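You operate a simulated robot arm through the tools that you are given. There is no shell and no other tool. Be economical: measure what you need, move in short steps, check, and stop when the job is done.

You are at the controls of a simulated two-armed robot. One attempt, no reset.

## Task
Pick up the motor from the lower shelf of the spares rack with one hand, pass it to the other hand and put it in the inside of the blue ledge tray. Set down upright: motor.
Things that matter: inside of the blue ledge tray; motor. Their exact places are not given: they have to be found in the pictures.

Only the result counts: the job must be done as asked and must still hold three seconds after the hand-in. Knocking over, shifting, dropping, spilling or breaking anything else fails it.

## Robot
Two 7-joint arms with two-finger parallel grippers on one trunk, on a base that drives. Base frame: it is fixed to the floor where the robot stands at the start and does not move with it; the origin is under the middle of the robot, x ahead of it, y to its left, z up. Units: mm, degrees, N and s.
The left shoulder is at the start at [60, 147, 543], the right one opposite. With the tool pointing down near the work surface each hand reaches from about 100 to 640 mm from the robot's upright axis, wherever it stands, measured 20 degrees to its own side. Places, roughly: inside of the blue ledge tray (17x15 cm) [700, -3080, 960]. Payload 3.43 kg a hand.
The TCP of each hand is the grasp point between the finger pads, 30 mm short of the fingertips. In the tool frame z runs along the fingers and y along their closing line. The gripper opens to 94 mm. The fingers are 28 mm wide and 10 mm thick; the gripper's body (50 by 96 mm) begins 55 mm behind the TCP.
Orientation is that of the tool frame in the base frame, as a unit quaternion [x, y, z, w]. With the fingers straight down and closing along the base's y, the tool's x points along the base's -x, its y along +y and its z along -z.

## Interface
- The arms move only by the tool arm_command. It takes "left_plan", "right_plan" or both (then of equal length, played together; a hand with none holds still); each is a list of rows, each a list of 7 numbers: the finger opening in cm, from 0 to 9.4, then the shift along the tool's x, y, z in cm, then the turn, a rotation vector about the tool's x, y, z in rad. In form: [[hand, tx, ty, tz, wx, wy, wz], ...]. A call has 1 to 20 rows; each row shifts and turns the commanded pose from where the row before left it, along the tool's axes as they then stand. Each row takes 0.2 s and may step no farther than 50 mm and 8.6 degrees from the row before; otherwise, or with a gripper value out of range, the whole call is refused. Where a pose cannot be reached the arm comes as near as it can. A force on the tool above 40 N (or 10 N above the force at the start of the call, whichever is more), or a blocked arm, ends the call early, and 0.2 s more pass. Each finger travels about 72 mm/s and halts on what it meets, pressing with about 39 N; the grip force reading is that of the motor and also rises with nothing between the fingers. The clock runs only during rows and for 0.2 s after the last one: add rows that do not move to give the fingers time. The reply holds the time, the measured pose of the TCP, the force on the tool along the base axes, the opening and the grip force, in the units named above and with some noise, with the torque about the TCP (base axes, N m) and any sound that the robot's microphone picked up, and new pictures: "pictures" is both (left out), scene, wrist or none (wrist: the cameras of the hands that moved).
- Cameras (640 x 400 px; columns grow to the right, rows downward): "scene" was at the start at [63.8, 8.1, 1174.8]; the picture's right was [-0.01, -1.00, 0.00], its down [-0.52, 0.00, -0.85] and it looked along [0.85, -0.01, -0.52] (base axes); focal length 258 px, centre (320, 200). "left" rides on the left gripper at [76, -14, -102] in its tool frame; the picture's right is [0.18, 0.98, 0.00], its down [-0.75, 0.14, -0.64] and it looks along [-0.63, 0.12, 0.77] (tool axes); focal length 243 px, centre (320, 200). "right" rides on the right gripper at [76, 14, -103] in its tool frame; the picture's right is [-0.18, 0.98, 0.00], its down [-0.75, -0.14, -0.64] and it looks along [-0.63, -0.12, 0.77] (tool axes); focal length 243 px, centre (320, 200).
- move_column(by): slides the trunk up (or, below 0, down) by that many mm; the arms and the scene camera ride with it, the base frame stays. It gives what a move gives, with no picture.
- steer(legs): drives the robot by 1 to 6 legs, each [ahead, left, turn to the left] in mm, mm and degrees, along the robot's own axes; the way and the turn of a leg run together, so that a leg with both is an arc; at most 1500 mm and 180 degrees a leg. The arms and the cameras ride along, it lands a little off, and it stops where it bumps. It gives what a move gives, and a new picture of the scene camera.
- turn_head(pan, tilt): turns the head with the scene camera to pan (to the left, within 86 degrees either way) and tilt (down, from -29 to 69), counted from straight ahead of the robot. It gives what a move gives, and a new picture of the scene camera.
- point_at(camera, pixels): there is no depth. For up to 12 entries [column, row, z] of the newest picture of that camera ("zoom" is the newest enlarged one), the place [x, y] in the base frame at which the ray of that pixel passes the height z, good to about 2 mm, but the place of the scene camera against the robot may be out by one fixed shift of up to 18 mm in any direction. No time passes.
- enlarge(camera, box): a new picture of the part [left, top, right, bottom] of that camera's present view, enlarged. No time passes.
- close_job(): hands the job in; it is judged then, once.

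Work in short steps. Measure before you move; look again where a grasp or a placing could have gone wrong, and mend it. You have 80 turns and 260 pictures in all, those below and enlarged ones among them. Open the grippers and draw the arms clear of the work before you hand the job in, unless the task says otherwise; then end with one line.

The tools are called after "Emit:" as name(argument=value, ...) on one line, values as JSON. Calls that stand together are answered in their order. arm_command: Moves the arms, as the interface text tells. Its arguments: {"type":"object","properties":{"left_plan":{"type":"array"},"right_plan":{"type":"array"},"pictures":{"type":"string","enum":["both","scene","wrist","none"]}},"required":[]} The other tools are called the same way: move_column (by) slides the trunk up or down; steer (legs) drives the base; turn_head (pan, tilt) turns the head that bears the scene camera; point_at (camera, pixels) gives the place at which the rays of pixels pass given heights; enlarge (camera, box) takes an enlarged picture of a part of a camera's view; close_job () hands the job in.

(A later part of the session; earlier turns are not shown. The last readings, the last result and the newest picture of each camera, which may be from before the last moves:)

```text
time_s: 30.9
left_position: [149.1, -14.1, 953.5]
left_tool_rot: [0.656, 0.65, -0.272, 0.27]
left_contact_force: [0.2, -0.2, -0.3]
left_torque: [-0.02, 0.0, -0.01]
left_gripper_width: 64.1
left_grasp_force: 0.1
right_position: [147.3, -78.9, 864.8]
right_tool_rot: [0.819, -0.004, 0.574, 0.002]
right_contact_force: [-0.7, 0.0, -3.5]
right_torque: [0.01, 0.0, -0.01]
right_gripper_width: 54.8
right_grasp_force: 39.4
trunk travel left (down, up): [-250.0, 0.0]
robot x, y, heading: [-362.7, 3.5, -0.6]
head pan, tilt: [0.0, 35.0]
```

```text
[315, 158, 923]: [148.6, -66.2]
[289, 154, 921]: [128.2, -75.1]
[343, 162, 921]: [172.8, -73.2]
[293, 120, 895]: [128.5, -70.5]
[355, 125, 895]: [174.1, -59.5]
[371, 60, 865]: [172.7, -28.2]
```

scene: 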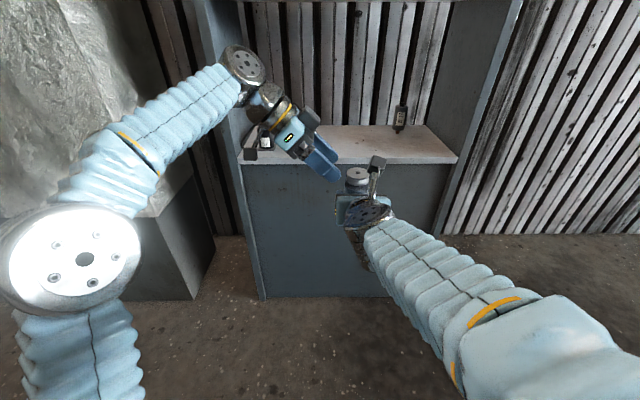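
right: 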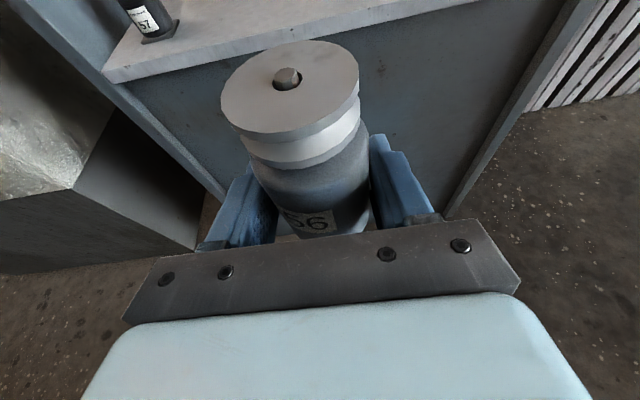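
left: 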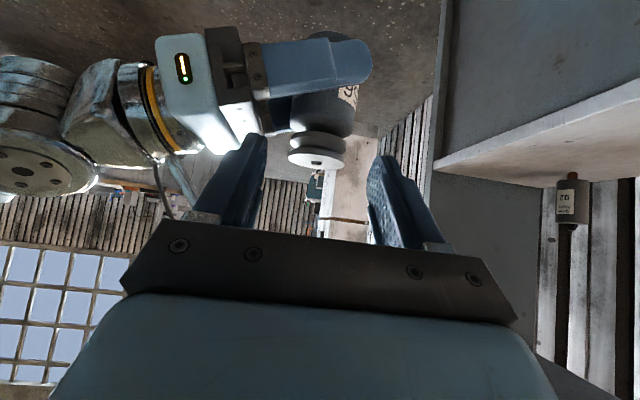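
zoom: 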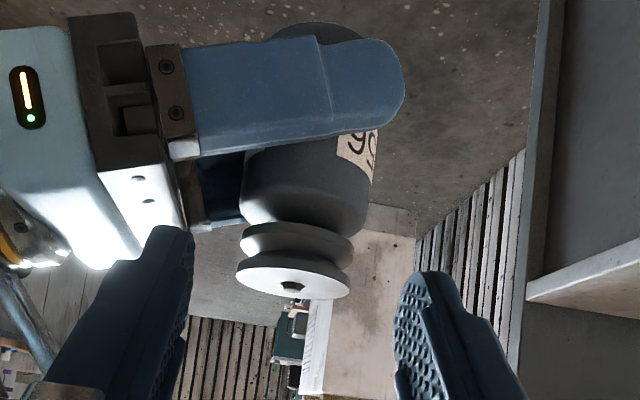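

I check the nearest corner of the right gripper's bracket, at (265,131), for clearance to the left rear finger.

Emit:
point_at(camera="left", pixels=[[265, 131, 900], [265, 131, 907], [265, 131, 915], [254, 100, 890], [267, 97, 880]])

```text
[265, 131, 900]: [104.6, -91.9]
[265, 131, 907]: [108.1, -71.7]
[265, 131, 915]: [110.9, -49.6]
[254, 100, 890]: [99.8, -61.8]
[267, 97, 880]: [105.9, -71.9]
```

By geometry the bracket's corner is at x≈105. With the TCP at x≈151.5 and a 62 mm opening the rear finger clears both it and the motor. I advance 40 mm along the axis and look.

Emit:
arm_command(left_plan=[[6.2, -0.04, 0.25, 1.0, 0, 0, 0], [6.2, 0, 0, 1.0, 0, 0, 0], [6.2, 0, 0, 1.0, 0, 0, 0], [6.2, 0, 0, 1.0, 0, 0, 0], [6.2, 0, 0, 0, 0, 0, 0]], pictures="both")

Emit:
enlarge(camera="left", box=[200, 60, 440, 220])

Emit:
enlarge(camera="scene", box=[280, 120, 440, 240])

```text
time_s: 32.1
left_position: [152.8, -43.2, 926.3]
left_tool_rot: [0.656, 0.65, -0.272, 0.27]
left_contact_force: [0.8, 0.4, 0.9]
left_torque: [-0.01, -0.03, -0.03]
left_gripper_width: 61.8
left_grasp_force: 0.0
right_position: [148.0, -79.6, 863.6]
right_tool_rot: [0.819, -0.005, 0.574, 0.004]
right_contact_force: [0.6, -1.0, -3.8]
right_torque: [-0.03, 0.03, -0.02]
right_gripper_width: 54.9
right_grasp_force: 39.2
trunk travel left (down, up): [-250.0, 0.0]
robot x, y, heading: [-362.6, -2.4, -0.3]
head pan, tilt: [0.0, 35.0]
```

scene: 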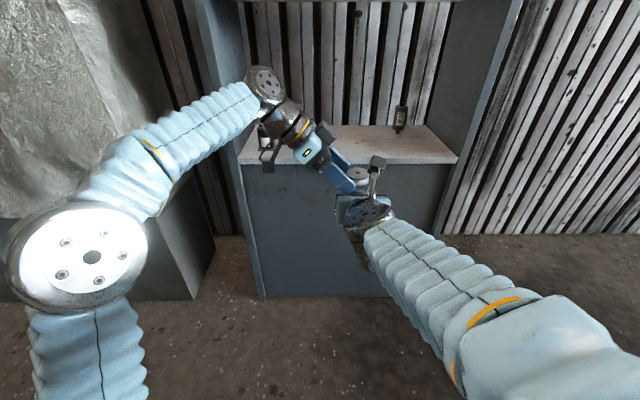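
left: 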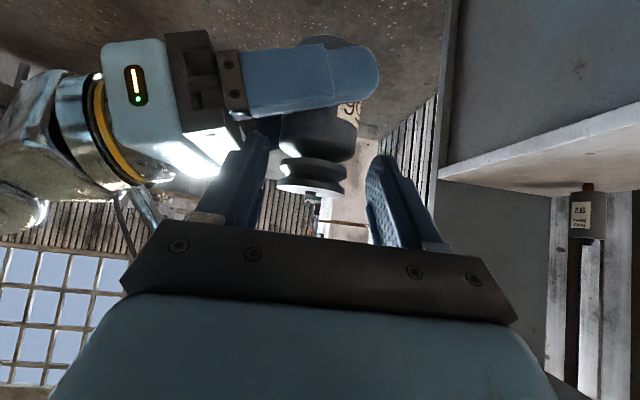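

```text
2.50 times, centred on (320, 140) of left
```

zoom: 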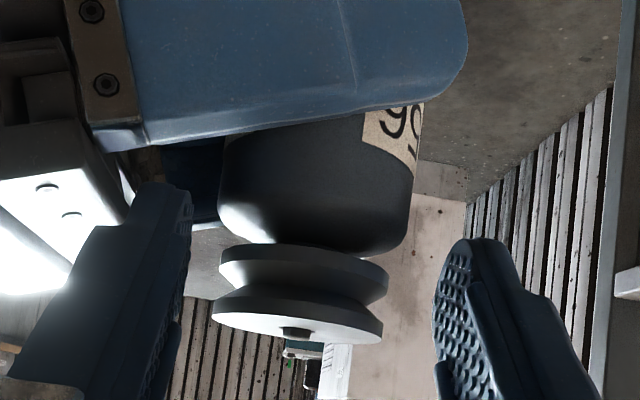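

```text
3.33 times, centred on (360, 180) of scene
```

zoom: 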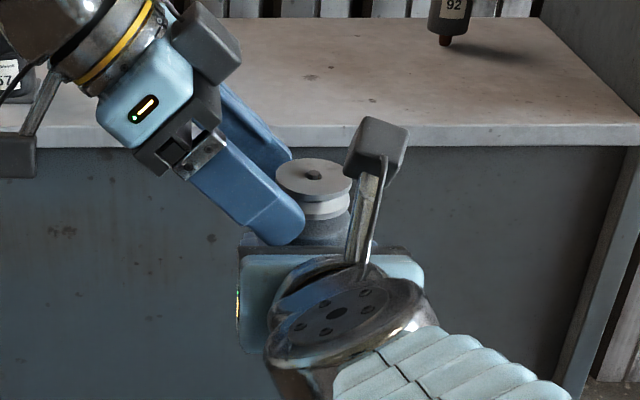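

It lines up well. I go on 38 mm in small steps.

Emit:
arm_command(left_plan=[[6.2, 0, 0, 1.0, 0, 0, 0], [6.2, 0, 0, 1.0, 0, 0, 0], [6.2, 0, 0, 1.0, 0, 0, 0], [6.2, 0, 0, 0.8, 0, 0, 0], [6.2, 0, 0, 0, 0, 0, 0]], pictures="both")

Emit:
enlarge(camera="left", box=[200, 60, 440, 220])

Emit:
enlarge(camera="scene", box=[280, 120, 440, 240])

```text
time_s: 33.3
left_position: [153.0, -69.2, 900.2]
left_tool_rot: [0.656, 0.65, -0.271, 0.27]
left_contact_force: [0.0, -0.1, 0.5]
left_torque: [0.0, -0.01, -0.01]
left_gripper_width: 61.8
left_grasp_force: 0.1
right_position: [147.5, -78.8, 863.8]
right_tool_rot: [0.818, -0.004, 0.575, 0.003]
right_contact_force: [-0.3, 0.1, -4.1]
right_torque: [0.0, 0.0, 0.0]
right_gripper_width: 55.0
right_grasp_force: 38.8
trunk travel left (down, up): [-250.0, 0.0]
robot x, y, heading: [-360.4, 2.0, -0.3]
head pan, tilt: [0.0, 35.0]
```

scene: 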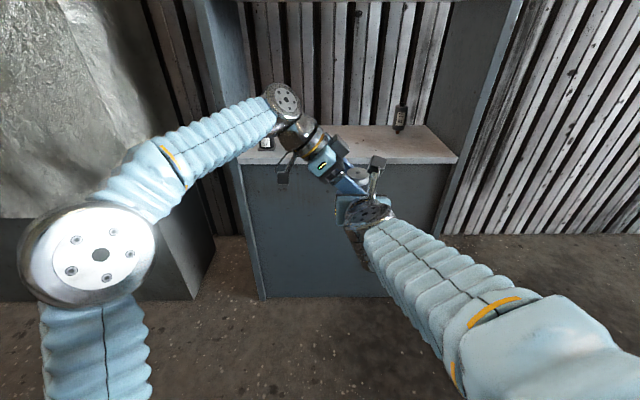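
left: 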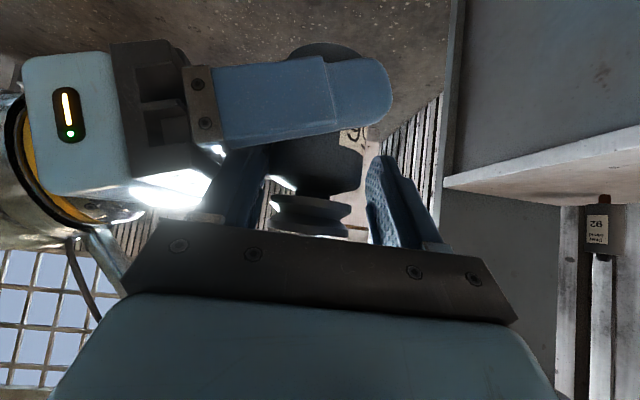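

```text
2.50 times, centred on (320, 140) of left
```

zoom: 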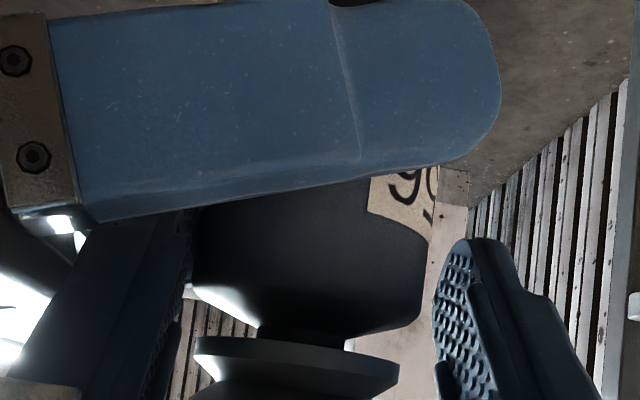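

```text
3.33 times, centred on (360, 180) of scene
```

zoom: 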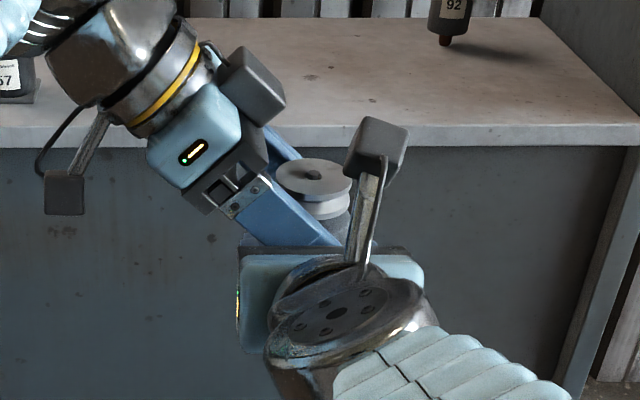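

The fingers straddle the upper body with no contact. I close the left hand.

Emit:
arm_command(left_plan=[[5.8, 0, 0, 0, 0, 0, 0], [5.4, 0, 0, 0, 0, 0, 0], [4.0, 0, 0, 0, 0, 0, 0], [3.0, 0, 0, 0, 0, 0, 0], [3.0, 0, 0, 0, 0, 0, 0]], pictures="wrist")

```text
time_s: 34.5
left_position: [152.7, -69.9, 901.6]
left_tool_rot: [0.657, 0.649, -0.273, 0.268]
left_contact_force: [-28.0, 2.3, -0.8]
left_torque: [0.34, 0.89, -0.13]
left_gripper_width: 51.4
left_grasp_force: 39.2
right_position: [147.2, -79.3, 864.3]
right_tool_rot: [0.819, -0.004, 0.574, 0.003]
right_contact_force: [29.0, -0.9, -3.7]
right_torque: [-0.26, 0.18, -0.11]
right_gripper_width: 54.8
right_grasp_force: 39.0
trunk travel left (down, up): [-250.0, 0.0]
robot x, y, heading: [-363.8, -1.8, -0.5]
head pan, tilt: [0.0, 35.0]
```

left: 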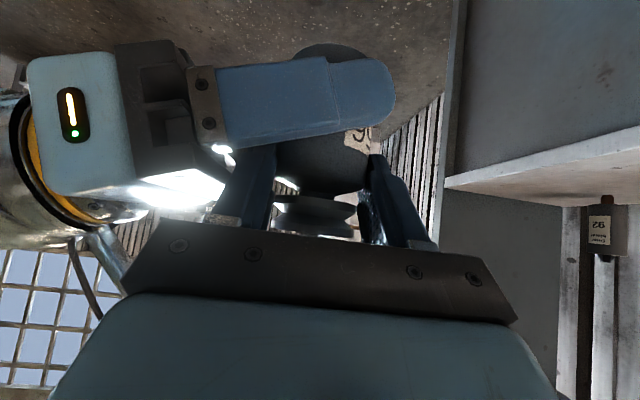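

Gripped at 51 mm with about 28 N of side force, as the left hand sits a few mm off. I relax this by shifting the left hand in -x.

Emit:
arm_command(left_plan=[[3.0, 0, -0.15, 0, 0, 0, 0], [3.0, 0, -0.15, 0, 0, 0, 0], [3.0, 0, 0, 0, 0, 0, 0]], pictures="none")

```text
time_s: 35.3
left_position: [152.2, -69.7, 899.7]
left_tool_rot: [0.655, 0.651, -0.27, 0.271]
left_contact_force: [5.4, 1.3, 0.2]
left_torque: [0.33, 0.47, 0.06]
left_gripper_width: 51.2
left_grasp_force: 39.5
right_position: [147.6, -77.9, 865.0]
right_tool_rot: [0.819, -0.003, 0.574, 0.002]
right_contact_force: [-6.0, -2.5, -3.3]
right_torque: [-0.21, -0.68, -0.01]
right_gripper_width: 54.8
right_grasp_force: 38.7
trunk travel left (down, up): [-250.0, 0.0]
robot x, y, heading: [-364.0, -1.7, -0.3]
head pan, tilt: [0.0, 35.0]
```

The side force is nearly gone. I open the right hand.

Emit:
arm_command(right_plan=[[6.0, 0, 0, 0, 0, 0, 0], [7.0, 0, 0, 0, 0, 0, 0], [8.0, 0, 0, 0, 0, 0, 0], [8.0, 0, 0, 0, 0, 0, 0]], pictures="both")

```text
time_s: 36.3
left_position: [150.8, -70.0, 900.0]
left_tool_rot: [0.656, 0.65, -0.273, 0.27]
left_contact_force: [-0.1, -0.5, -0.4]
left_torque: [0.04, 0.01, 0.0]
left_gripper_width: 50.9
left_grasp_force: 39.1
right_position: [148.1, -78.0, 864.7]
right_tool_rot: [0.818, -0.004, 0.575, 0.003]
right_contact_force: [0.0, -0.3, -0.3]
right_torque: [0.02, -0.02, 0.02]
right_gripper_width: 80.2
right_grasp_force: 0.1
trunk travel left (down, up): [-250.0, 0.0]
robot x, y, heading: [-360.3, 0.1, -0.3]
head pan, tilt: [0.0, 35.0]
```

scene: 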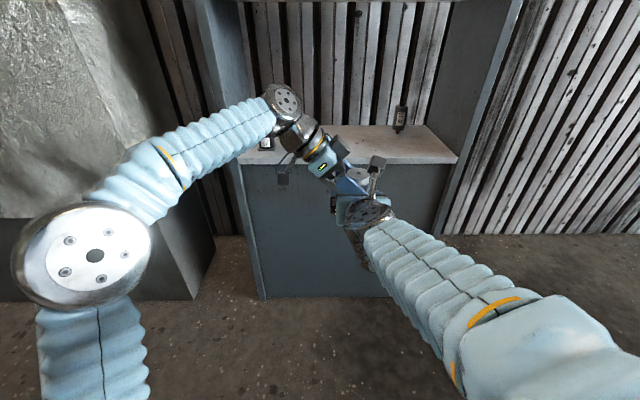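
right: 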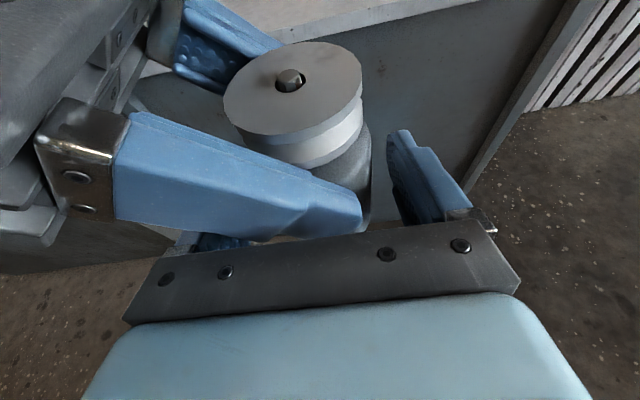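

The motor stays in the left hand. I withdraw the right hand straight back and slightly down, below the left fingers.

Emit:
arm_command(right_plan=[[8.0, -1.14, 0, -2.25, 0, 0, 0], [8.0, -1.14, 0, -2.25, 0, 0, 0], [8.0, -1.14, 0, -2.25, 0, 0, 0], [8.0, -1.14, 0, -2.25, 0, 0, 0], [8.0, 0, 0, 0, 0, 0, 0]], pictures="both")

```text
time_s: 37.5
left_position: [149.2, -70.4, 900.1]
left_tool_rot: [0.656, 0.65, -0.272, 0.27]
left_contact_force: [-0.4, 0.7, -0.3]
left_torque: [0.02, 0.0, -0.01]
left_gripper_width: 51.3
left_grasp_force: 38.8
right_position: [52.2, -77.6, 850.6]
right_tool_rot: [0.818, -0.004, 0.575, 0.003]
right_contact_force: [0.1, -1.0, 0.7]
right_torque: [-0.01, -0.01, 0.02]
right_gripper_width: 79.8
right_grasp_force: 0.1
trunk travel left (down, up): [-250.0, 0.0]
robot x, y, heading: [-361.9, 2.3, -0.3]
head pan, tilt: [0.0, 35.0]
```

scene: 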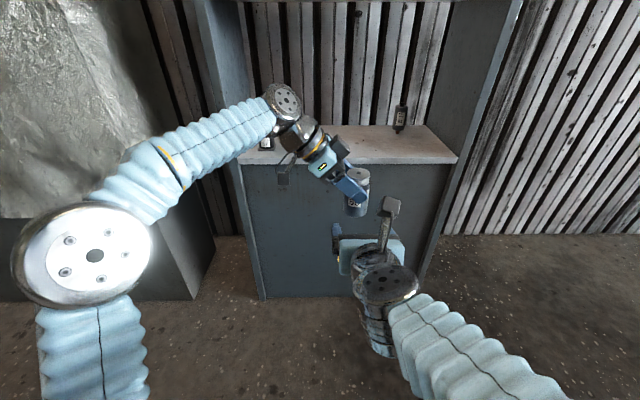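
right: 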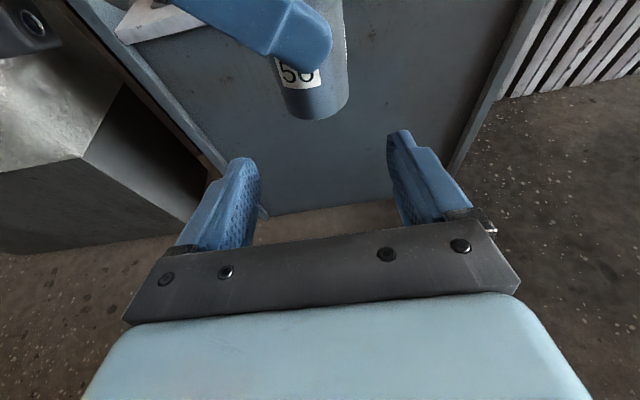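

The motor hangs upright in the left hand; its base is about 70 mm below that TCP. The aisle runs from x≈-860 (counter) to x≈396 (cabinet), so I drive sideways to the right.

Emit:
steer(legs=[[0, -1500, 0], [0, -1000, 0]])

```text
time_s: 49.6
left_position: [174.3, -2526.8, 900.3]
left_tool_rot: [0.64, 0.666, -0.266, 0.277]
left_contact_force: [0.3, 0.5, -0.5]
left_torque: [0.06, 0.01, 0.01]
left_gripper_width: 50.9
left_grasp_force: 38.9
right_position: [75.8, -2539.1, 851.1]
right_tool_rot: [0.819, 0.016, 0.574, -0.01]
right_contact_force: [0.0, -0.1, 0.1]
right_torque: [-0.01, 0.06, 0.03]
right_gripper_width: 79.9
right_grasp_force: 0.2
trunk travel left (down, up): [-250.0, 0.0]
robot x, y, heading: [-339.1, -2481.4, 2.4]
head pan, tilt: [0.0, 35.0]
```

scene: 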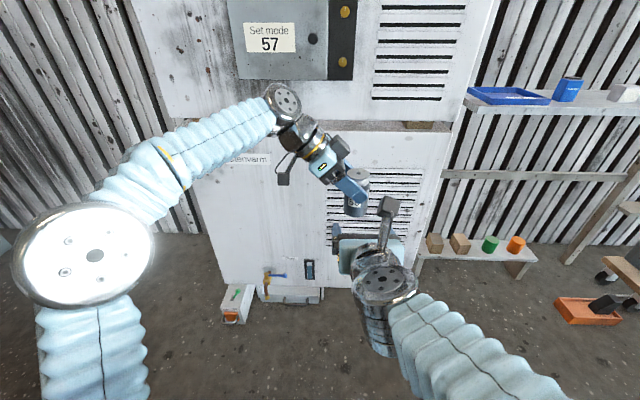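

The blue tray is at about (510,96) on a ledge right of a machine with a panel "Set mode 57". I enlarge both to be sure.

Emit:
enlarge(camera="scene", box=[200, 0, 360, 100])

Emit:
enlarge(camera="scene", box=[440, 50, 640, 175])

Emit:
turn_head(pan=-30, tilt=10)

Emit:
turn_head(pan=10, tilt=5)

```text
4.00 times, centred on (280, 50) of scene
```

zoom: 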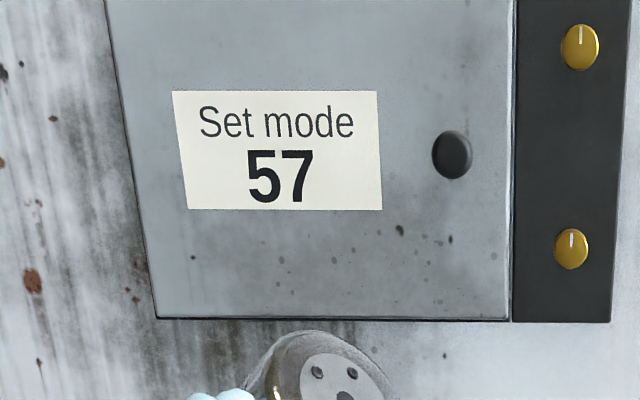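

```text
3.20 times, centred on (540, 112) of scene
```

zoom: 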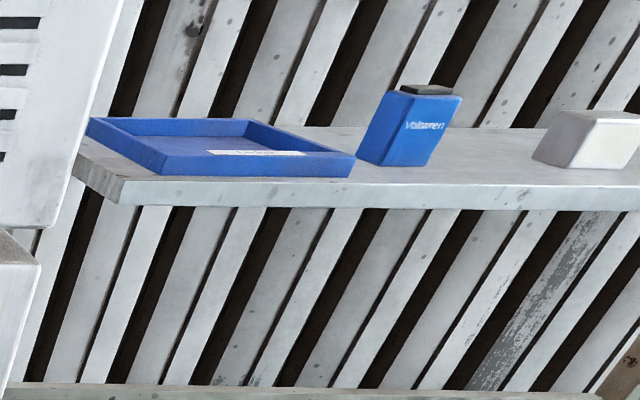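

```text
time_s: 50.5
left_position: [173.3, -2526.1, 901.6]
left_tool_rot: [0.64, 0.666, -0.266, 0.276]
left_contact_force: [0.4, 0.6, -0.3]
left_torque: [0.04, -0.01, 0.0]
left_gripper_width: 51.4
left_grasp_force: 39.2
right_position: [75.6, -2539.4, 850.8]
right_tool_rot: [0.818, 0.016, 0.575, -0.012]
right_contact_force: [-0.2, 0.4, -0.3]
right_torque: [0.0, -0.03, 0.0]
right_gripper_width: 79.9
right_grasp_force: 0.0
trunk travel left (down, up): [-250.0, 0.0]
robot x, y, heading: [-343.9, -2481.9, 2.5]
head pan, tilt: [-30.0, 10.0]
```

scene: 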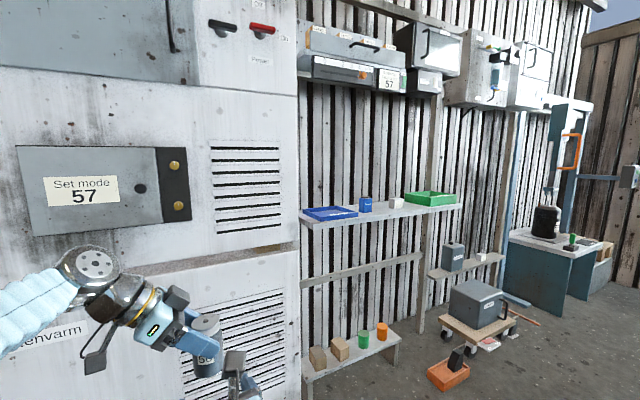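

```text
time_s: 51.6
left_position: [174.3, -2526.6, 900.4]
left_tool_rot: [0.64, 0.666, -0.266, 0.277]
left_contact_force: [0.5, 0.0, -0.4]
left_torque: [0.02, -0.02, 0.01]
left_gripper_width: 51.1
left_grasp_force: 39.2
right_position: [76.8, -2539.6, 850.4]
right_tool_rot: [0.819, 0.016, 0.574, -0.012]
right_contact_force: [0.8, 0.4, 0.3]
right_torque: [-0.01, 0.02, -0.03]
right_gripper_width: 80.0
right_grasp_force: 0.0
trunk travel left (down, up): [-250.0, 0.0]
robot x, y, heading: [-341.3, -2481.1, 2.4]
head pan, tilt: [10.0, 5.0]
```

scene: 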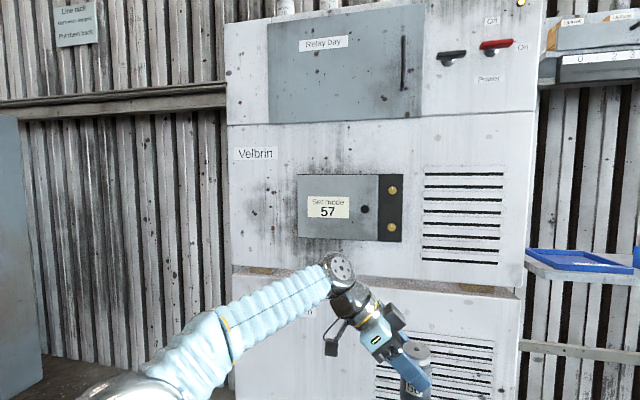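

I read the wall sign at (77,25).

Emit:
enlarge(camera="scene", box=[40, 0, 120, 50])

Emit:
turn_head(pan=-40, tilt=0)

Emit:
enlarge(camera="scene", box=[200, 60, 420, 200])

Emit:
enlarge(camera="scene", box=[200, 180, 360, 280])

Emit:
enlarge(camera="scene", box=[420, 60, 640, 280])

```text
8.00 times, centred on (80, 25) of scene
```

zoom: 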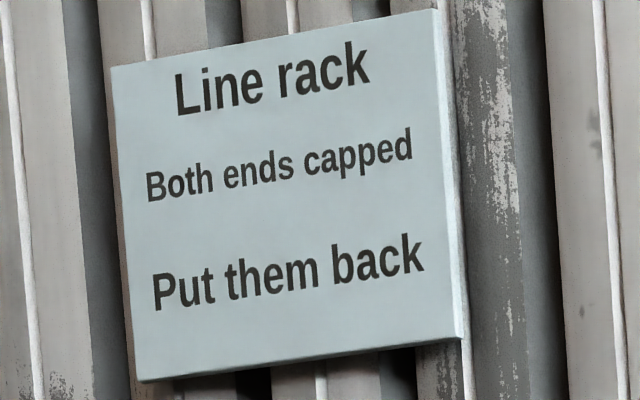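

```text
time_s: 52.8
left_position: [173.5, -2525.8, 900.3]
left_tool_rot: [0.64, 0.666, -0.265, 0.276]
left_contact_force: [-0.4, -0.4, 0.1]
left_torque: [0.05, 0.01, 0.0]
left_gripper_width: 50.9
left_grasp_force: 38.9
right_position: [75.4, -2539.5, 850.6]
right_tool_rot: [0.819, 0.016, 0.574, -0.011]
right_contact_force: [0.4, 0.3, 0.8]
right_torque: [0.0, -0.01, -0.02]
right_gripper_width: 80.1
right_grasp_force: 0.0
trunk travel left (down, up): [-250.0, 0.0]
robot x, y, heading: [-342.3, -2478.3, 2.5]
head pan, tilt: [-40.0, 0.0]
```

scene: 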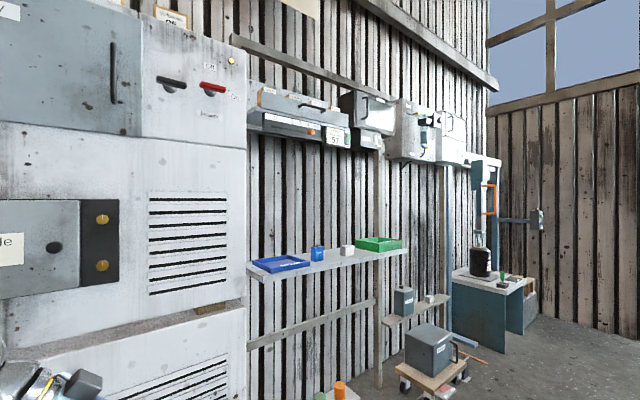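

```text
2.86 times, centred on (310, 130) of scene
```

zoom: 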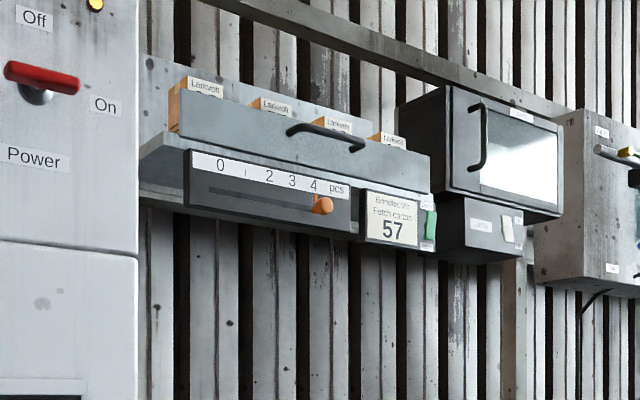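

```text
4.00 times, centred on (280, 230) of scene
```

zoom: 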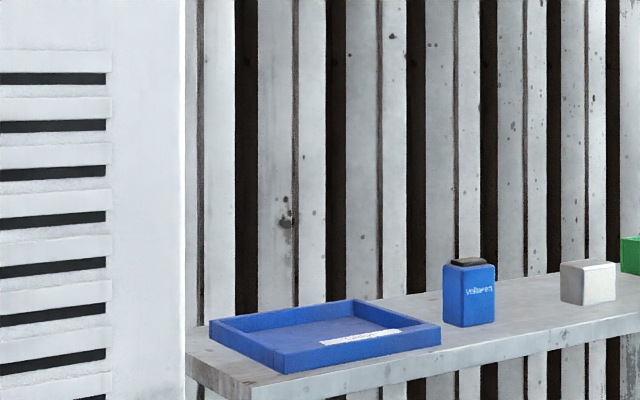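

```text
1.82 times, centred on (530, 170) of scene
```

zoom: 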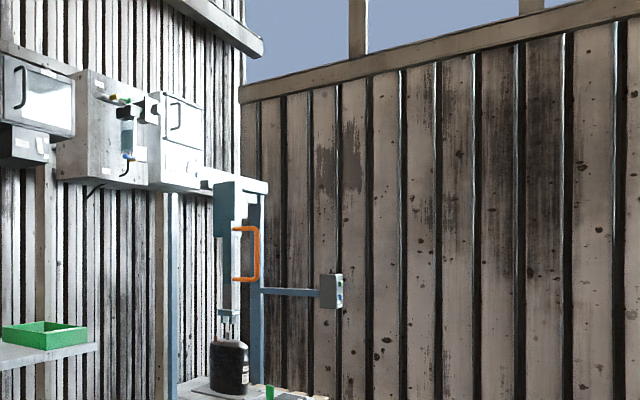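

The numbers are everywhere and mean nothing here; 56 with shaft and pulley stays the motor. I measure the tray, the ledge and the machine's right front edge.

Emit:
turn_head(pan=-30, tilt=25)

Emit:
enlarge(camera="scene", box=[260, 100, 420, 200])

```text
time_s: 53.7
left_position: [173.9, -2527.1, 900.0]
left_tool_rot: [0.639, 0.667, -0.265, 0.276]
left_contact_force: [0.9, -0.1, -0.5]
left_torque: [0.03, 0.0, 0.02]
left_gripper_width: 50.9
left_grasp_force: 38.9
right_position: [75.3, -2540.2, 850.4]
right_tool_rot: [0.818, 0.015, 0.574, -0.011]
right_contact_force: [-0.7, -0.1, -1.0]
right_torque: [0.02, 0.0, 0.02]
right_gripper_width: 79.8
right_grasp_force: 0.0
trunk travel left (down, up): [-250.0, 0.0]
robot x, y, heading: [-341.5, -2481.7, 2.4]
head pan, tilt: [-30.0, 25.0]
```

scene: 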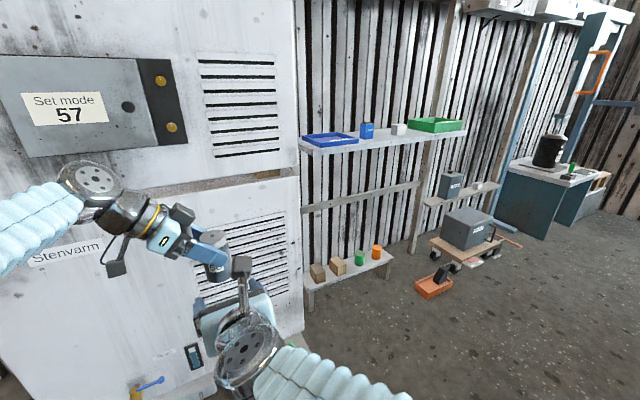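

```text
4.00 times, centred on (340, 150) of scene
```

zoom: 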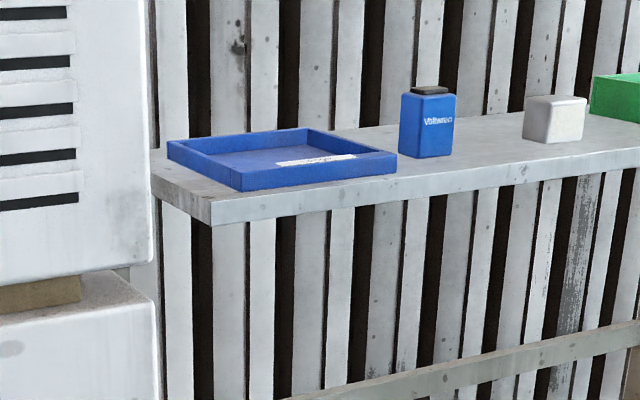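

I take points: the machine's foot edge (303,330) at the floor, the tray corners, and the low shelf.

Emit:
point_at(camera="scene", pixels=[[303, 330, 0], [302, 143, 985], [320, 147, 985], [359, 138, 985], [337, 132, 985], [312, 153, 955], [465, 132, 955], [313, 310, 0], [393, 278, 0]])

Emit:
point_at(camera="zoom", pixels=[[168, 141, 990], [241, 175, 990], [396, 155, 990], [305, 128, 990], [240, 190, 965], [212, 200, 958]])

```text
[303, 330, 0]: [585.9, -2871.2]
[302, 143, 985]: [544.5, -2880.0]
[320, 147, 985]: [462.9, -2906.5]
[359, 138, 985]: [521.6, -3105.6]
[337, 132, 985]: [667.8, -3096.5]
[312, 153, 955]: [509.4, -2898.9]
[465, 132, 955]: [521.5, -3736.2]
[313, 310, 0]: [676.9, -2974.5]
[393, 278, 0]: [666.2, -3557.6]
```

```text
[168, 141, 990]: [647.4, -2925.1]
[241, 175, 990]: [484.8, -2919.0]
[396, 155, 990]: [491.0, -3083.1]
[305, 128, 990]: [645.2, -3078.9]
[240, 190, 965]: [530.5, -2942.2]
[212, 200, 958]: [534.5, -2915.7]
```

The machine's right face is at y≈-2871 and its front at x≈586; the tray is right of it, near (700,-3080). First I tuck the right hand back, right and down.

Emit:
arm_command(right_plan=[[8.0, -2.29, 3.0, -0.44, 0, 0, 0], [8.0, -2.29, 3.0, -0.44, 0, 0, 0], [8.0, -2.29, 3.0, -0.44, 0, 0, 0], [8.0, -2.29, 3.0, -0.44, 0, 0, 0], [8.0, -2.29, 3.0, -0.44, 0, 0, 0]], pictures="none")

Emit:
turn_head(pan=0, tilt=35)

```text
time_s: 54.9
left_position: [173.2, -2527.2, 900.7]
left_tool_rot: [0.64, 0.666, -0.265, 0.276]
left_contact_force: [-0.1, 0.4, -0.1]
left_torque: [0.06, 0.02, 0.01]
left_gripper_width: 50.8
left_grasp_force: 38.7
right_position: [79.2, -2676.4, 830.2]
right_tool_rot: [0.819, 0.016, 0.573, -0.011]
right_contact_force: [0.2, 0.4, 0.4]
right_torque: [0.0, 0.03, 0.03]
right_gripper_width: 80.1
right_grasp_force: 0.0
right hand out of reach, approached as far as the arm can: row 2, 3, 4, 5
trunk travel left (down, up): [-250.0, 0.0]
robot x, y, heading: [-342.2, -2480.3, 2.4]
head pan, tilt: [-30.0, 25.0]
```

```text
time_s: 55.8
left_position: [173.9, -2526.2, 900.3]
left_tool_rot: [0.64, 0.666, -0.265, 0.275]
left_contact_force: [-0.5, -0.1, 0.0]
left_torque: [0.04, -0.02, -0.02]
left_gripper_width: 51.0
left_grasp_force: 39.3
right_position: [79.0, -2675.4, 831.1]
right_tool_rot: [0.819, 0.015, 0.573, -0.01]
right_contact_force: [-1.2, 0.5, -0.2]
right_torque: [0.0, -0.01, -0.02]
right_gripper_width: 80.0
right_grasp_force: 0.1
trunk travel left (down, up): [-250.0, 0.0]
robot x, y, heading: [-340.3, -2479.8, 2.4]
head pan, tilt: [0.0, 35.0]
```

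scene: 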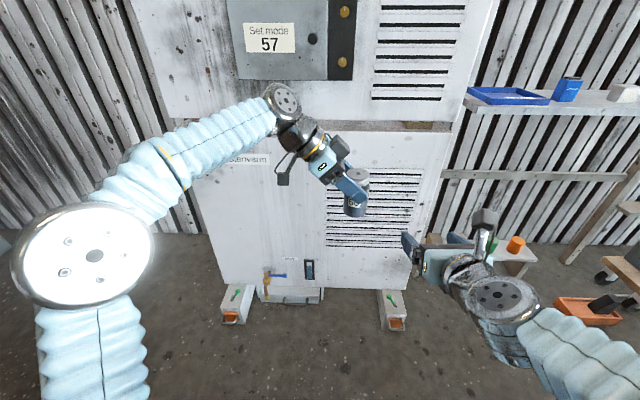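

The right hand is still too far ahead of the robot. I bring it back to its natural starting pose: pitch back to straight down while drawing it in, then begin rolling it back.

Emit:
arm_command(right_plan=[[8.0, 0.78, 0, -1.41, 0, -0.1358, 0], [8.0, 0.58, 0, -1.51, 0, -0.1358, 0], [8.0, 0.38, 0, -1.57, 0, -0.1358, 0], [8.0, 0.16, 0, -1.61, 0, -0.1358, 0], [8.0, -0.06, 0, -1.61, 0, -0.1358, 0], [8.0, -0.28, 0, -1.59, 0, -0.1358, 0], [8.0, -0.5, 0, -1.54, 0, -0.1358, 0], [8.0, -0.69, 0, -1.46, 0, -0.1358, 0], [8.0, -0.88, 0, -1.36, 0, -0.1358, 0], [8.0, 0, 0, 0, 0, 0, 0]], pictures="scene")

```text
time_s: 57.0
left_position: [174.1, -2526.5, 900.2]
left_tool_rot: [0.64, 0.666, -0.265, 0.276]
left_contact_force: [0.1, -0.2, -1.7]
left_torque: [0.03, 0.0, 0.02]
left_gripper_width: 50.9
left_grasp_force: 38.8
right_position: [20.8, -2640.6, 897.6]
right_tool_rot: [0.945, 0.082, 0.313, -0.045]
right_contact_force: [-0.7, 1.0, 0.2]
right_torque: [-0.02, -0.01, -0.01]
right_gripper_width: 80.3
right_grasp_force: 0.1
trunk travel left (down, up): [-250.0, 0.0]
robot x, y, heading: [-339.4, -2478.7, 2.3]
head pan, tilt: [0.0, 35.0]
stopped in row 5 (right hand): the arm was blocked; the commanded pose is now the measured one
```

scene: 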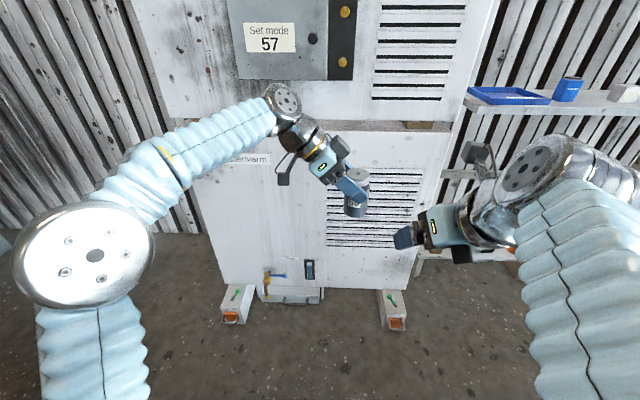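

The arm met a limit halfway, as on the way out. I go on by turning about the remaining error while moving it up and outward.

Emit:
arm_command(right_plan=[[8.0, 0.4, 0.6, -1.6, -0.019, -0.13, 0.034], [8.0, 0.3, 0.6, -1.6, -0.019, -0.13, 0.034], [8.0, 0.0, 0.6, -1.6, -0.019, -0.13, 0.034], [8.0, -0.2, 0.6, -1.6, -0.019, -0.13, 0.034], [8.0, -0.4, 0.6, -1.6, -0.019, -0.13, 0.034], [8.0, 0, 0, 0, 0, 0, 0]], pictures="none")

```text
time_s: 58.4
left_position: [173.1, -2526.7, 900.3]
left_tool_rot: [0.64, 0.667, -0.265, 0.276]
left_contact_force: [0.5, 0.1, -0.2]
left_torque: [0.04, 0.0, 0.0]
left_gripper_width: 51.1
left_grasp_force: 39.1
right_position: [-6.1, -2676.4, 973.6]
right_tool_rot: [1.0, -0.003, -0.008, 0.003]
right_contact_force: [-0.1, 0.0, 0.2]
right_torque: [-0.01, 0.0, 0.0]
right_gripper_width: 80.1
right_grasp_force: 0.1
trunk travel left (down, up): [-250.0, 0.0]
robot x, y, heading: [-340.2, -2480.1, 2.5]
head pan, tilt: [0.0, 35.0]
```

That worked. I roll the right hand back and close it partly, so that it is slim.

Emit:
arm_command(right_plan=[[6, 0, 0, 0, 0, 0, -0.149], [4, 0, 0, 0, 0, 0, -0.149], [3, 0, 0, 0, 0, 0, -0.149], [3, 0, 0, 0, 0, 0, -0.149], [3, 0, 0, 0, 0, 0, -0.149], [3, 0, 0, 0, 0, 0, -0.149], [3, 0, 0, 0, 0, 0, -0.149], [3, 0, 0, 0, 0, 0, -0.149], [3, 0, 0, 0, 0, 0, -0.149], [3, 0, 0, 0, 0, 0, -0.149], [3, 0, 0, 0, 0, 0, -0.149], [3, 0, 0, 0, 0, 0, -0.149], [3, 0, 0, 0, 0, 0, -0.149], [3, 0, 0, 0, 0, 0, -0.149], [3, 0, 0, 0, 0, 0, -0.149], [3, 0, 0, 0, 0, 0, -0.149], [3, 0, 0, 0, 0, 0, -0.149], [3, 0, 0, 0, 0, 0, -0.149], [3, 0, 0, 0, 0, 0, -0.149], [3, 0, 0, 0, 0, 0, -0.149]], pictures="scene")

```text
time_s: 62.6
left_position: [173.8, -2526.3, 900.0]
left_tool_rot: [0.64, 0.666, -0.265, 0.276]
left_contact_force: [0.1, -0.7, -0.9]
left_torque: [0.02, -0.01, 0.0]
left_gripper_width: 50.9
left_grasp_force: 38.4
right_position: [-5.0, -2674.1, 975.0]
right_tool_rot: [0.081, 0.997, -0.002, -0.007]
right_contact_force: [-0.4, -0.5, -0.4]
right_torque: [-0.02, -0.03, 0.01]
right_gripper_width: 30.0
right_grasp_force: 0.0
trunk travel left (down, up): [-250.0, 0.0]
robot x, y, heading: [-344.2, -2478.1, 2.1]
head pan, tilt: [0.0, 35.0]
```

scene: 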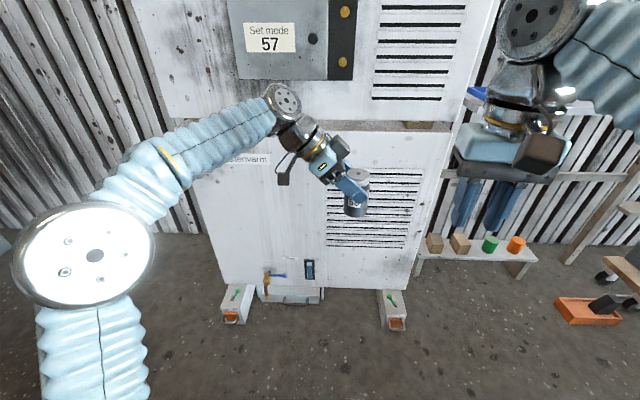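

The right hand is natural again. Now I turn the left hand about the vertical by 90 degrees so that it points ahead, with the motor staying upright.

Emit:
arm_command(left_plan=[[3.0, 0, 0, 0, -0.0929, 0, -0.0925], [3.0, 0, 0, 0, -0.0929, 0, -0.0925], [3.0, 0, 0, 0, -0.0929, 0, -0.0925], [3.0, 0, 0, 0, -0.0929, 0, -0.0925], [3.0, 0, 0, 0, -0.0929, 0, -0.0925], [3.0, 0, 0, 0, -0.0929, 0, -0.0925], [3.0, 0, 0, 0, -0.0929, 0, -0.0925], [3.0, 0, 0, 0, -0.0929, 0, -0.0925], [3.0, 0, 0, 0, -0.0929, 0, -0.0925], [3.0, 0, 0, 0, -0.0929, 0, -0.0925], [3.0, 0, 0, 0, -0.0929, 0, -0.0925], [3.0, 0, 0, 0, -0.0929, 0, -0.0925], [3.0, 0, 0, 0, 0, 0, 0]], pictures="both")

```text
time_s: 65.4
left_position: [174.0, -2526.0, 899.6]
left_tool_rot: [-0.019, 0.923, 0.009, 0.383]
left_contact_force: [-0.1, 0.7, -0.8]
left_torque: [0.02, 0.06, -0.02]
left_gripper_width: 51.0
left_grasp_force: 38.7
right_position: [-5.8, -2674.5, 974.3]
right_tool_rot: [0.082, 0.997, -0.002, -0.008]
right_contact_force: [-0.6, -0.2, 0.3]
right_torque: [-0.03, -0.01, 0.01]
right_gripper_width: 30.0
right_grasp_force: 0.0
trunk travel left (down, up): [-250.0, 0.0]
robot x, y, heading: [-341.1, -2478.3, 2.4]
head pan, tilt: [0.0, 35.0]
```

scene: 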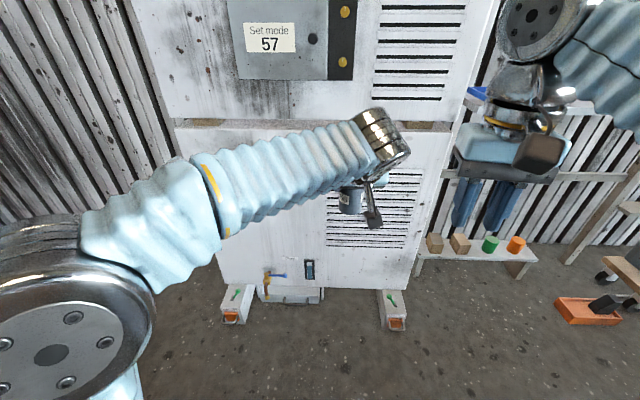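
left: 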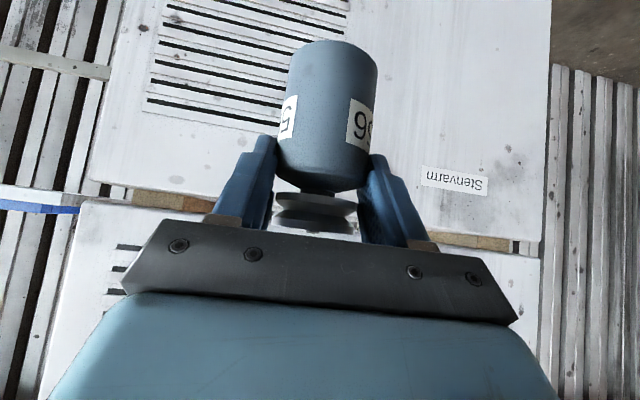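

The left hand points ahead and the motor hangs upright. I raise it and bring it to the left hand's own side.

Emit:
arm_command(left_plan=[[3.0, -1.17, 2.78, -2.13, 0, 0, 0], [3.0, -1.17, 2.78, -2.13, 0, 0, 0], [3.0, -1.17, 2.78, -2.13, 0, 0, 0], [3.0, -1.17, 2.78, -2.13, 0, 0, 0], [3.0, -1.17, 2.78, -2.13, 0, 0, 0], [3.0, -1.17, 2.78, -2.13, 0, 0, 0], [3.0, 0, 0, 0, 0, 0, 0]], pictures="scene")

```text
time_s: 67.0
left_position: [125.5, -2361.2, 1042.2]
left_tool_rot: [-0.019, 0.923, 0.009, 0.384]
left_contact_force: [-0.1, -0.9, -3.3]
left_torque: [0.0, 0.01, 0.01]
left_gripper_width: 50.9
left_grasp_force: 38.5
right_position: [-4.5, -2675.1, 973.2]
right_tool_rot: [0.082, 0.997, -0.003, -0.007]
right_contact_force: [-0.8, -0.2, 0.2]
right_torque: [0.0, -0.01, 0.02]
right_gripper_width: 29.9
right_grasp_force: 0.0
trunk travel left (down, up): [-250.0, 0.0]
robot x, y, heading: [-339.3, -2478.7, 2.4]
head pan, tilt: [0.0, 35.0]
```

scene: 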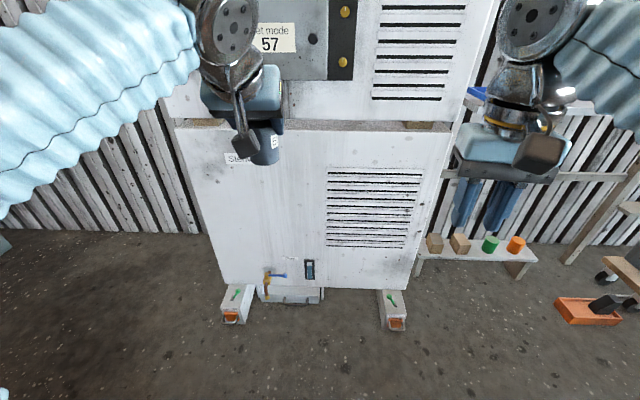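

I drive right by 700 mm, straighten, and go a bit ahead to look at the tray.

Emit:
steer(legs=[[0, -700, -2.4], [150, 0, 0]])

```text
time_s: 71.9
left_position: [299.2, -3098.7, 1041.6]
left_tool_rot: [-0.003, 0.923, 0.001, 0.384]
left_contact_force: [-0.7, 0.0, -3.6]
left_torque: [-0.01, 0.05, 0.0]
left_gripper_width: 50.9
left_grasp_force: 38.6
right_position: [157.7, -3406.9, 973.9]
right_tool_rot: [0.1, 0.995, -0.003, -0.006]
right_contact_force: [-0.3, -0.4, 0.2]
right_torque: [0.0, 0.0, 0.02]
right_gripper_width: 30.3
right_grasp_force: 0.0
trunk travel left (down, up): [-250.0, 0.0]
robot x, y, heading: [-170.8, -3200.0, 0.9]
head pan, tilt: [0.0, 35.0]
```

scene: 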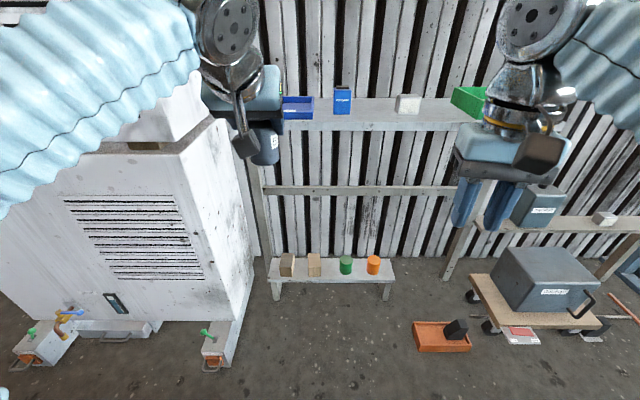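

The left hand hides the tray partly. I raise the left hand by 40 mm and look through its camera.

Emit:
arm_command(left_plan=[[3.0, -0.94, 0, -0.94, 0, 0, 0], [3.0, -0.94, 0, -0.94, 0, 0, 0], [3.0, -0.94, 0, -0.94, 0, 0, 0], [3.0, 0, 0, 0, 0, 0, 0]], pictures="both")

```text
time_s: 72.9
left_position: [300.6, -3097.7, 1080.6]
left_tool_rot: [-0.003, 0.924, 0.001, 0.383]
left_contact_force: [0.3, 0.2, -3.4]
left_torque: [0.02, 0.03, 0.02]
left_gripper_width: 51.0
left_grasp_force: 39.4
right_position: [158.1, -3405.3, 973.5]
right_tool_rot: [0.099, 0.995, -0.002, -0.007]
right_contact_force: [-0.1, 0.6, 0.4]
right_torque: [-0.03, -0.03, -0.01]
right_gripper_width: 29.9
right_grasp_force: 0.1
trunk travel left (down, up): [-250.0, 0.0]
robot x, y, heading: [-171.7, -3201.0, 0.6]
head pan, tilt: [0.0, 35.0]
```

scene: 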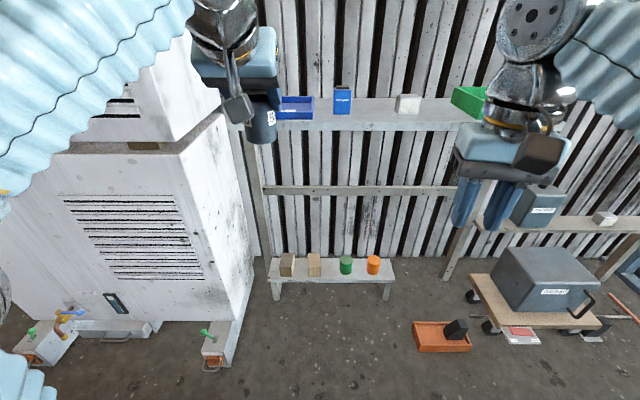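
left: 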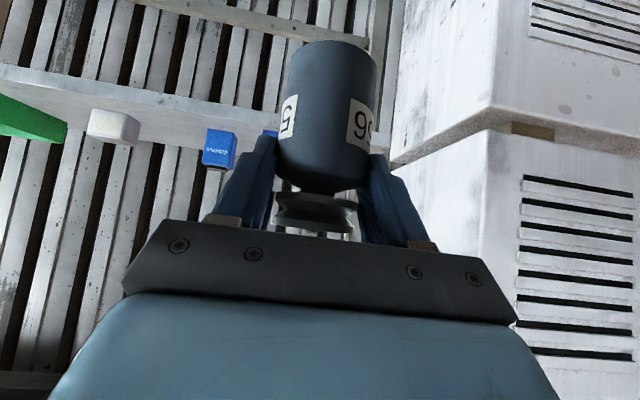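

I now take the right hand's camera, which looks ahead and down, to place the tray accurately; first I see what it shows.

Emit:
arm_command(right_plan=[[3, 0, 3.0, 0, 0, 0, 0.08], [3, 0, 3.0, 0, 0, 0, 0.08], [3, 0, 0, 0, 0, 0, 0]], pictures="wrist")

Emit:
enlarge(camera="scene", box=[220, 70, 380, 170])

```text
time_s: 73.7
left_position: [301.0, -3096.9, 1080.6]
left_tool_rot: [-0.003, 0.924, 0.002, 0.384]
left_contact_force: [0.1, -0.7, -3.3]
left_torque: [0.01, 0.03, 0.0]
left_gripper_width: 51.2
left_grasp_force: 39.1
right_position: [174.4, -3345.1, 973.3]
right_tool_rot: [0.18, 0.984, -0.003, -0.007]
right_contact_force: [-0.3, 0.2, -0.4]
right_torque: [0.01, -0.01, -0.02]
right_gripper_width: 29.8
right_grasp_force: 0.1
trunk travel left (down, up): [-250.0, 0.0]
robot x, y, heading: [-173.9, -3201.1, 0.2]
head pan, tilt: [0.0, 35.0]
```

right: 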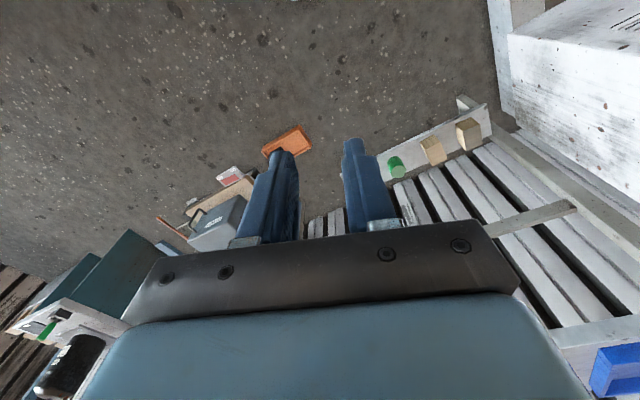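

```text
4.00 times, centred on (300, 120) of scene
```

zoom: 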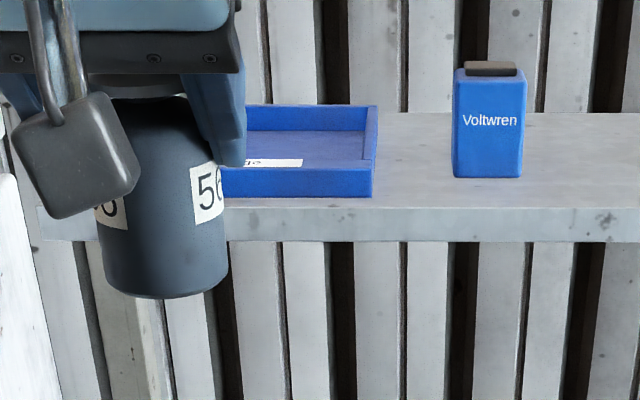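

The tray shows at the lower right (610,370) of the right camera. I drive 150 mm ahead and yaw the right hand left, to get the whole tray into view.

Emit:
steer(legs=[[150, 0, 0]])

Emit:
arm_command(right_plan=[[3, 0, 1.5, 0, 0, 0, -0.145], [3, 0, 1.5, 0, 0, 0, -0.145], [3, 0, 1.5, 0, 0, 0, -0.145], [3, 0, 0, 0, 0, 0, -0.145], [3, 0, 0, 0, 0, 0, 0]], pictures="both")

```text
time_s: 75.1
left_position: [451.4, -3098.0, 1081.3]
left_tool_rot: [-0.003, 0.924, 0.002, 0.383]
left_contact_force: [-0.5, 0.1, -3.5]
left_torque: [0.02, 0.02, -0.04]
left_gripper_width: 50.8
left_grasp_force: 38.6
right_position: [323.6, -3344.5, 973.4]
right_tool_rot: [0.179, 0.984, -0.003, -0.007]
right_contact_force: [-0.6, 0.0, 0.2]
right_torque: [-0.03, -0.01, 0.01]
right_gripper_width: 30.1
right_grasp_force: 0.0
trunk travel left (down, up): [-250.0, 0.0]
robot x, y, heading: [-19.9, -3200.8, 0.3]
head pan, tilt: [0.0, 35.0]
```

scene: 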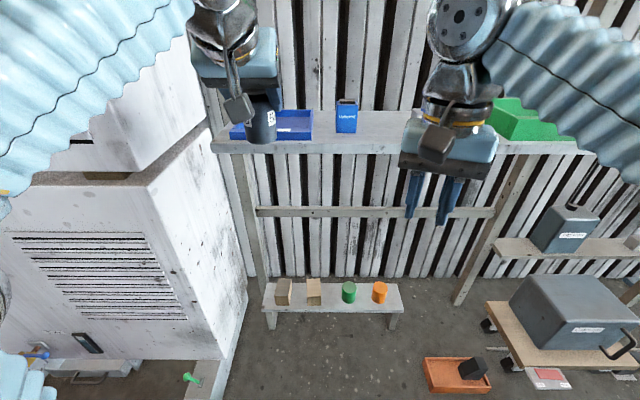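

```text
time_s: 76.3
left_position: [450.7, -3097.9, 1080.0]
left_tool_rot: [-0.003, 0.923, 0.002, 0.384]
left_contact_force: [-0.5, 0.0, -2.3]
left_torque: [-0.01, 0.0, 0.03]
left_gripper_width: 51.0
left_grasp_force: 38.7
right_position: [333.9, -3300.5, 972.4]
right_tool_rot: [-0.111, 0.994, -0.001, -0.007]
right_contact_force: [0.1, -0.1, 0.1]
right_torque: [-0.02, 0.01, -0.03]
right_gripper_width: 30.3
right_grasp_force: 0.1
trunk travel left (down, up): [-250.0, 0.0]
robot x, y, heading: [-22.0, -3198.8, 0.1]
head pan, tilt: [0.0, 35.0]
```

scene: 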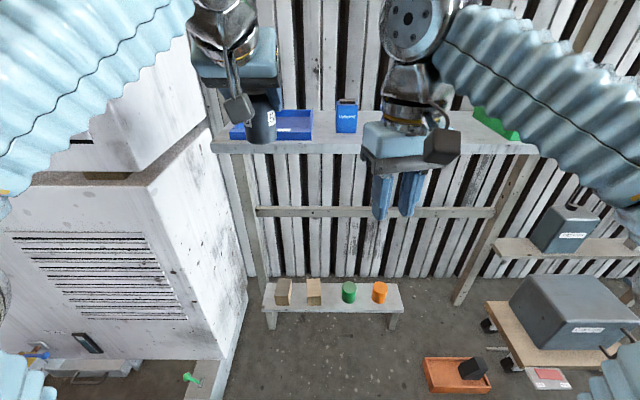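
right: 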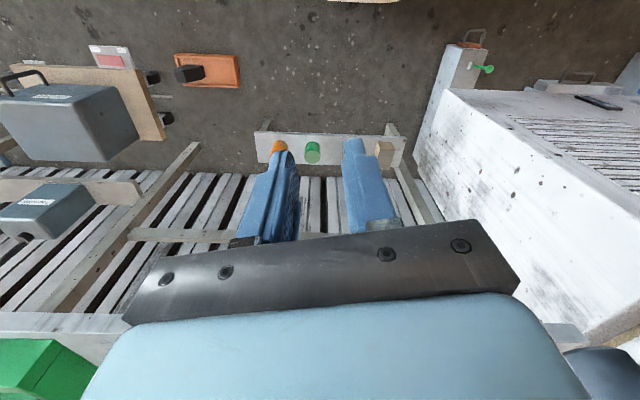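

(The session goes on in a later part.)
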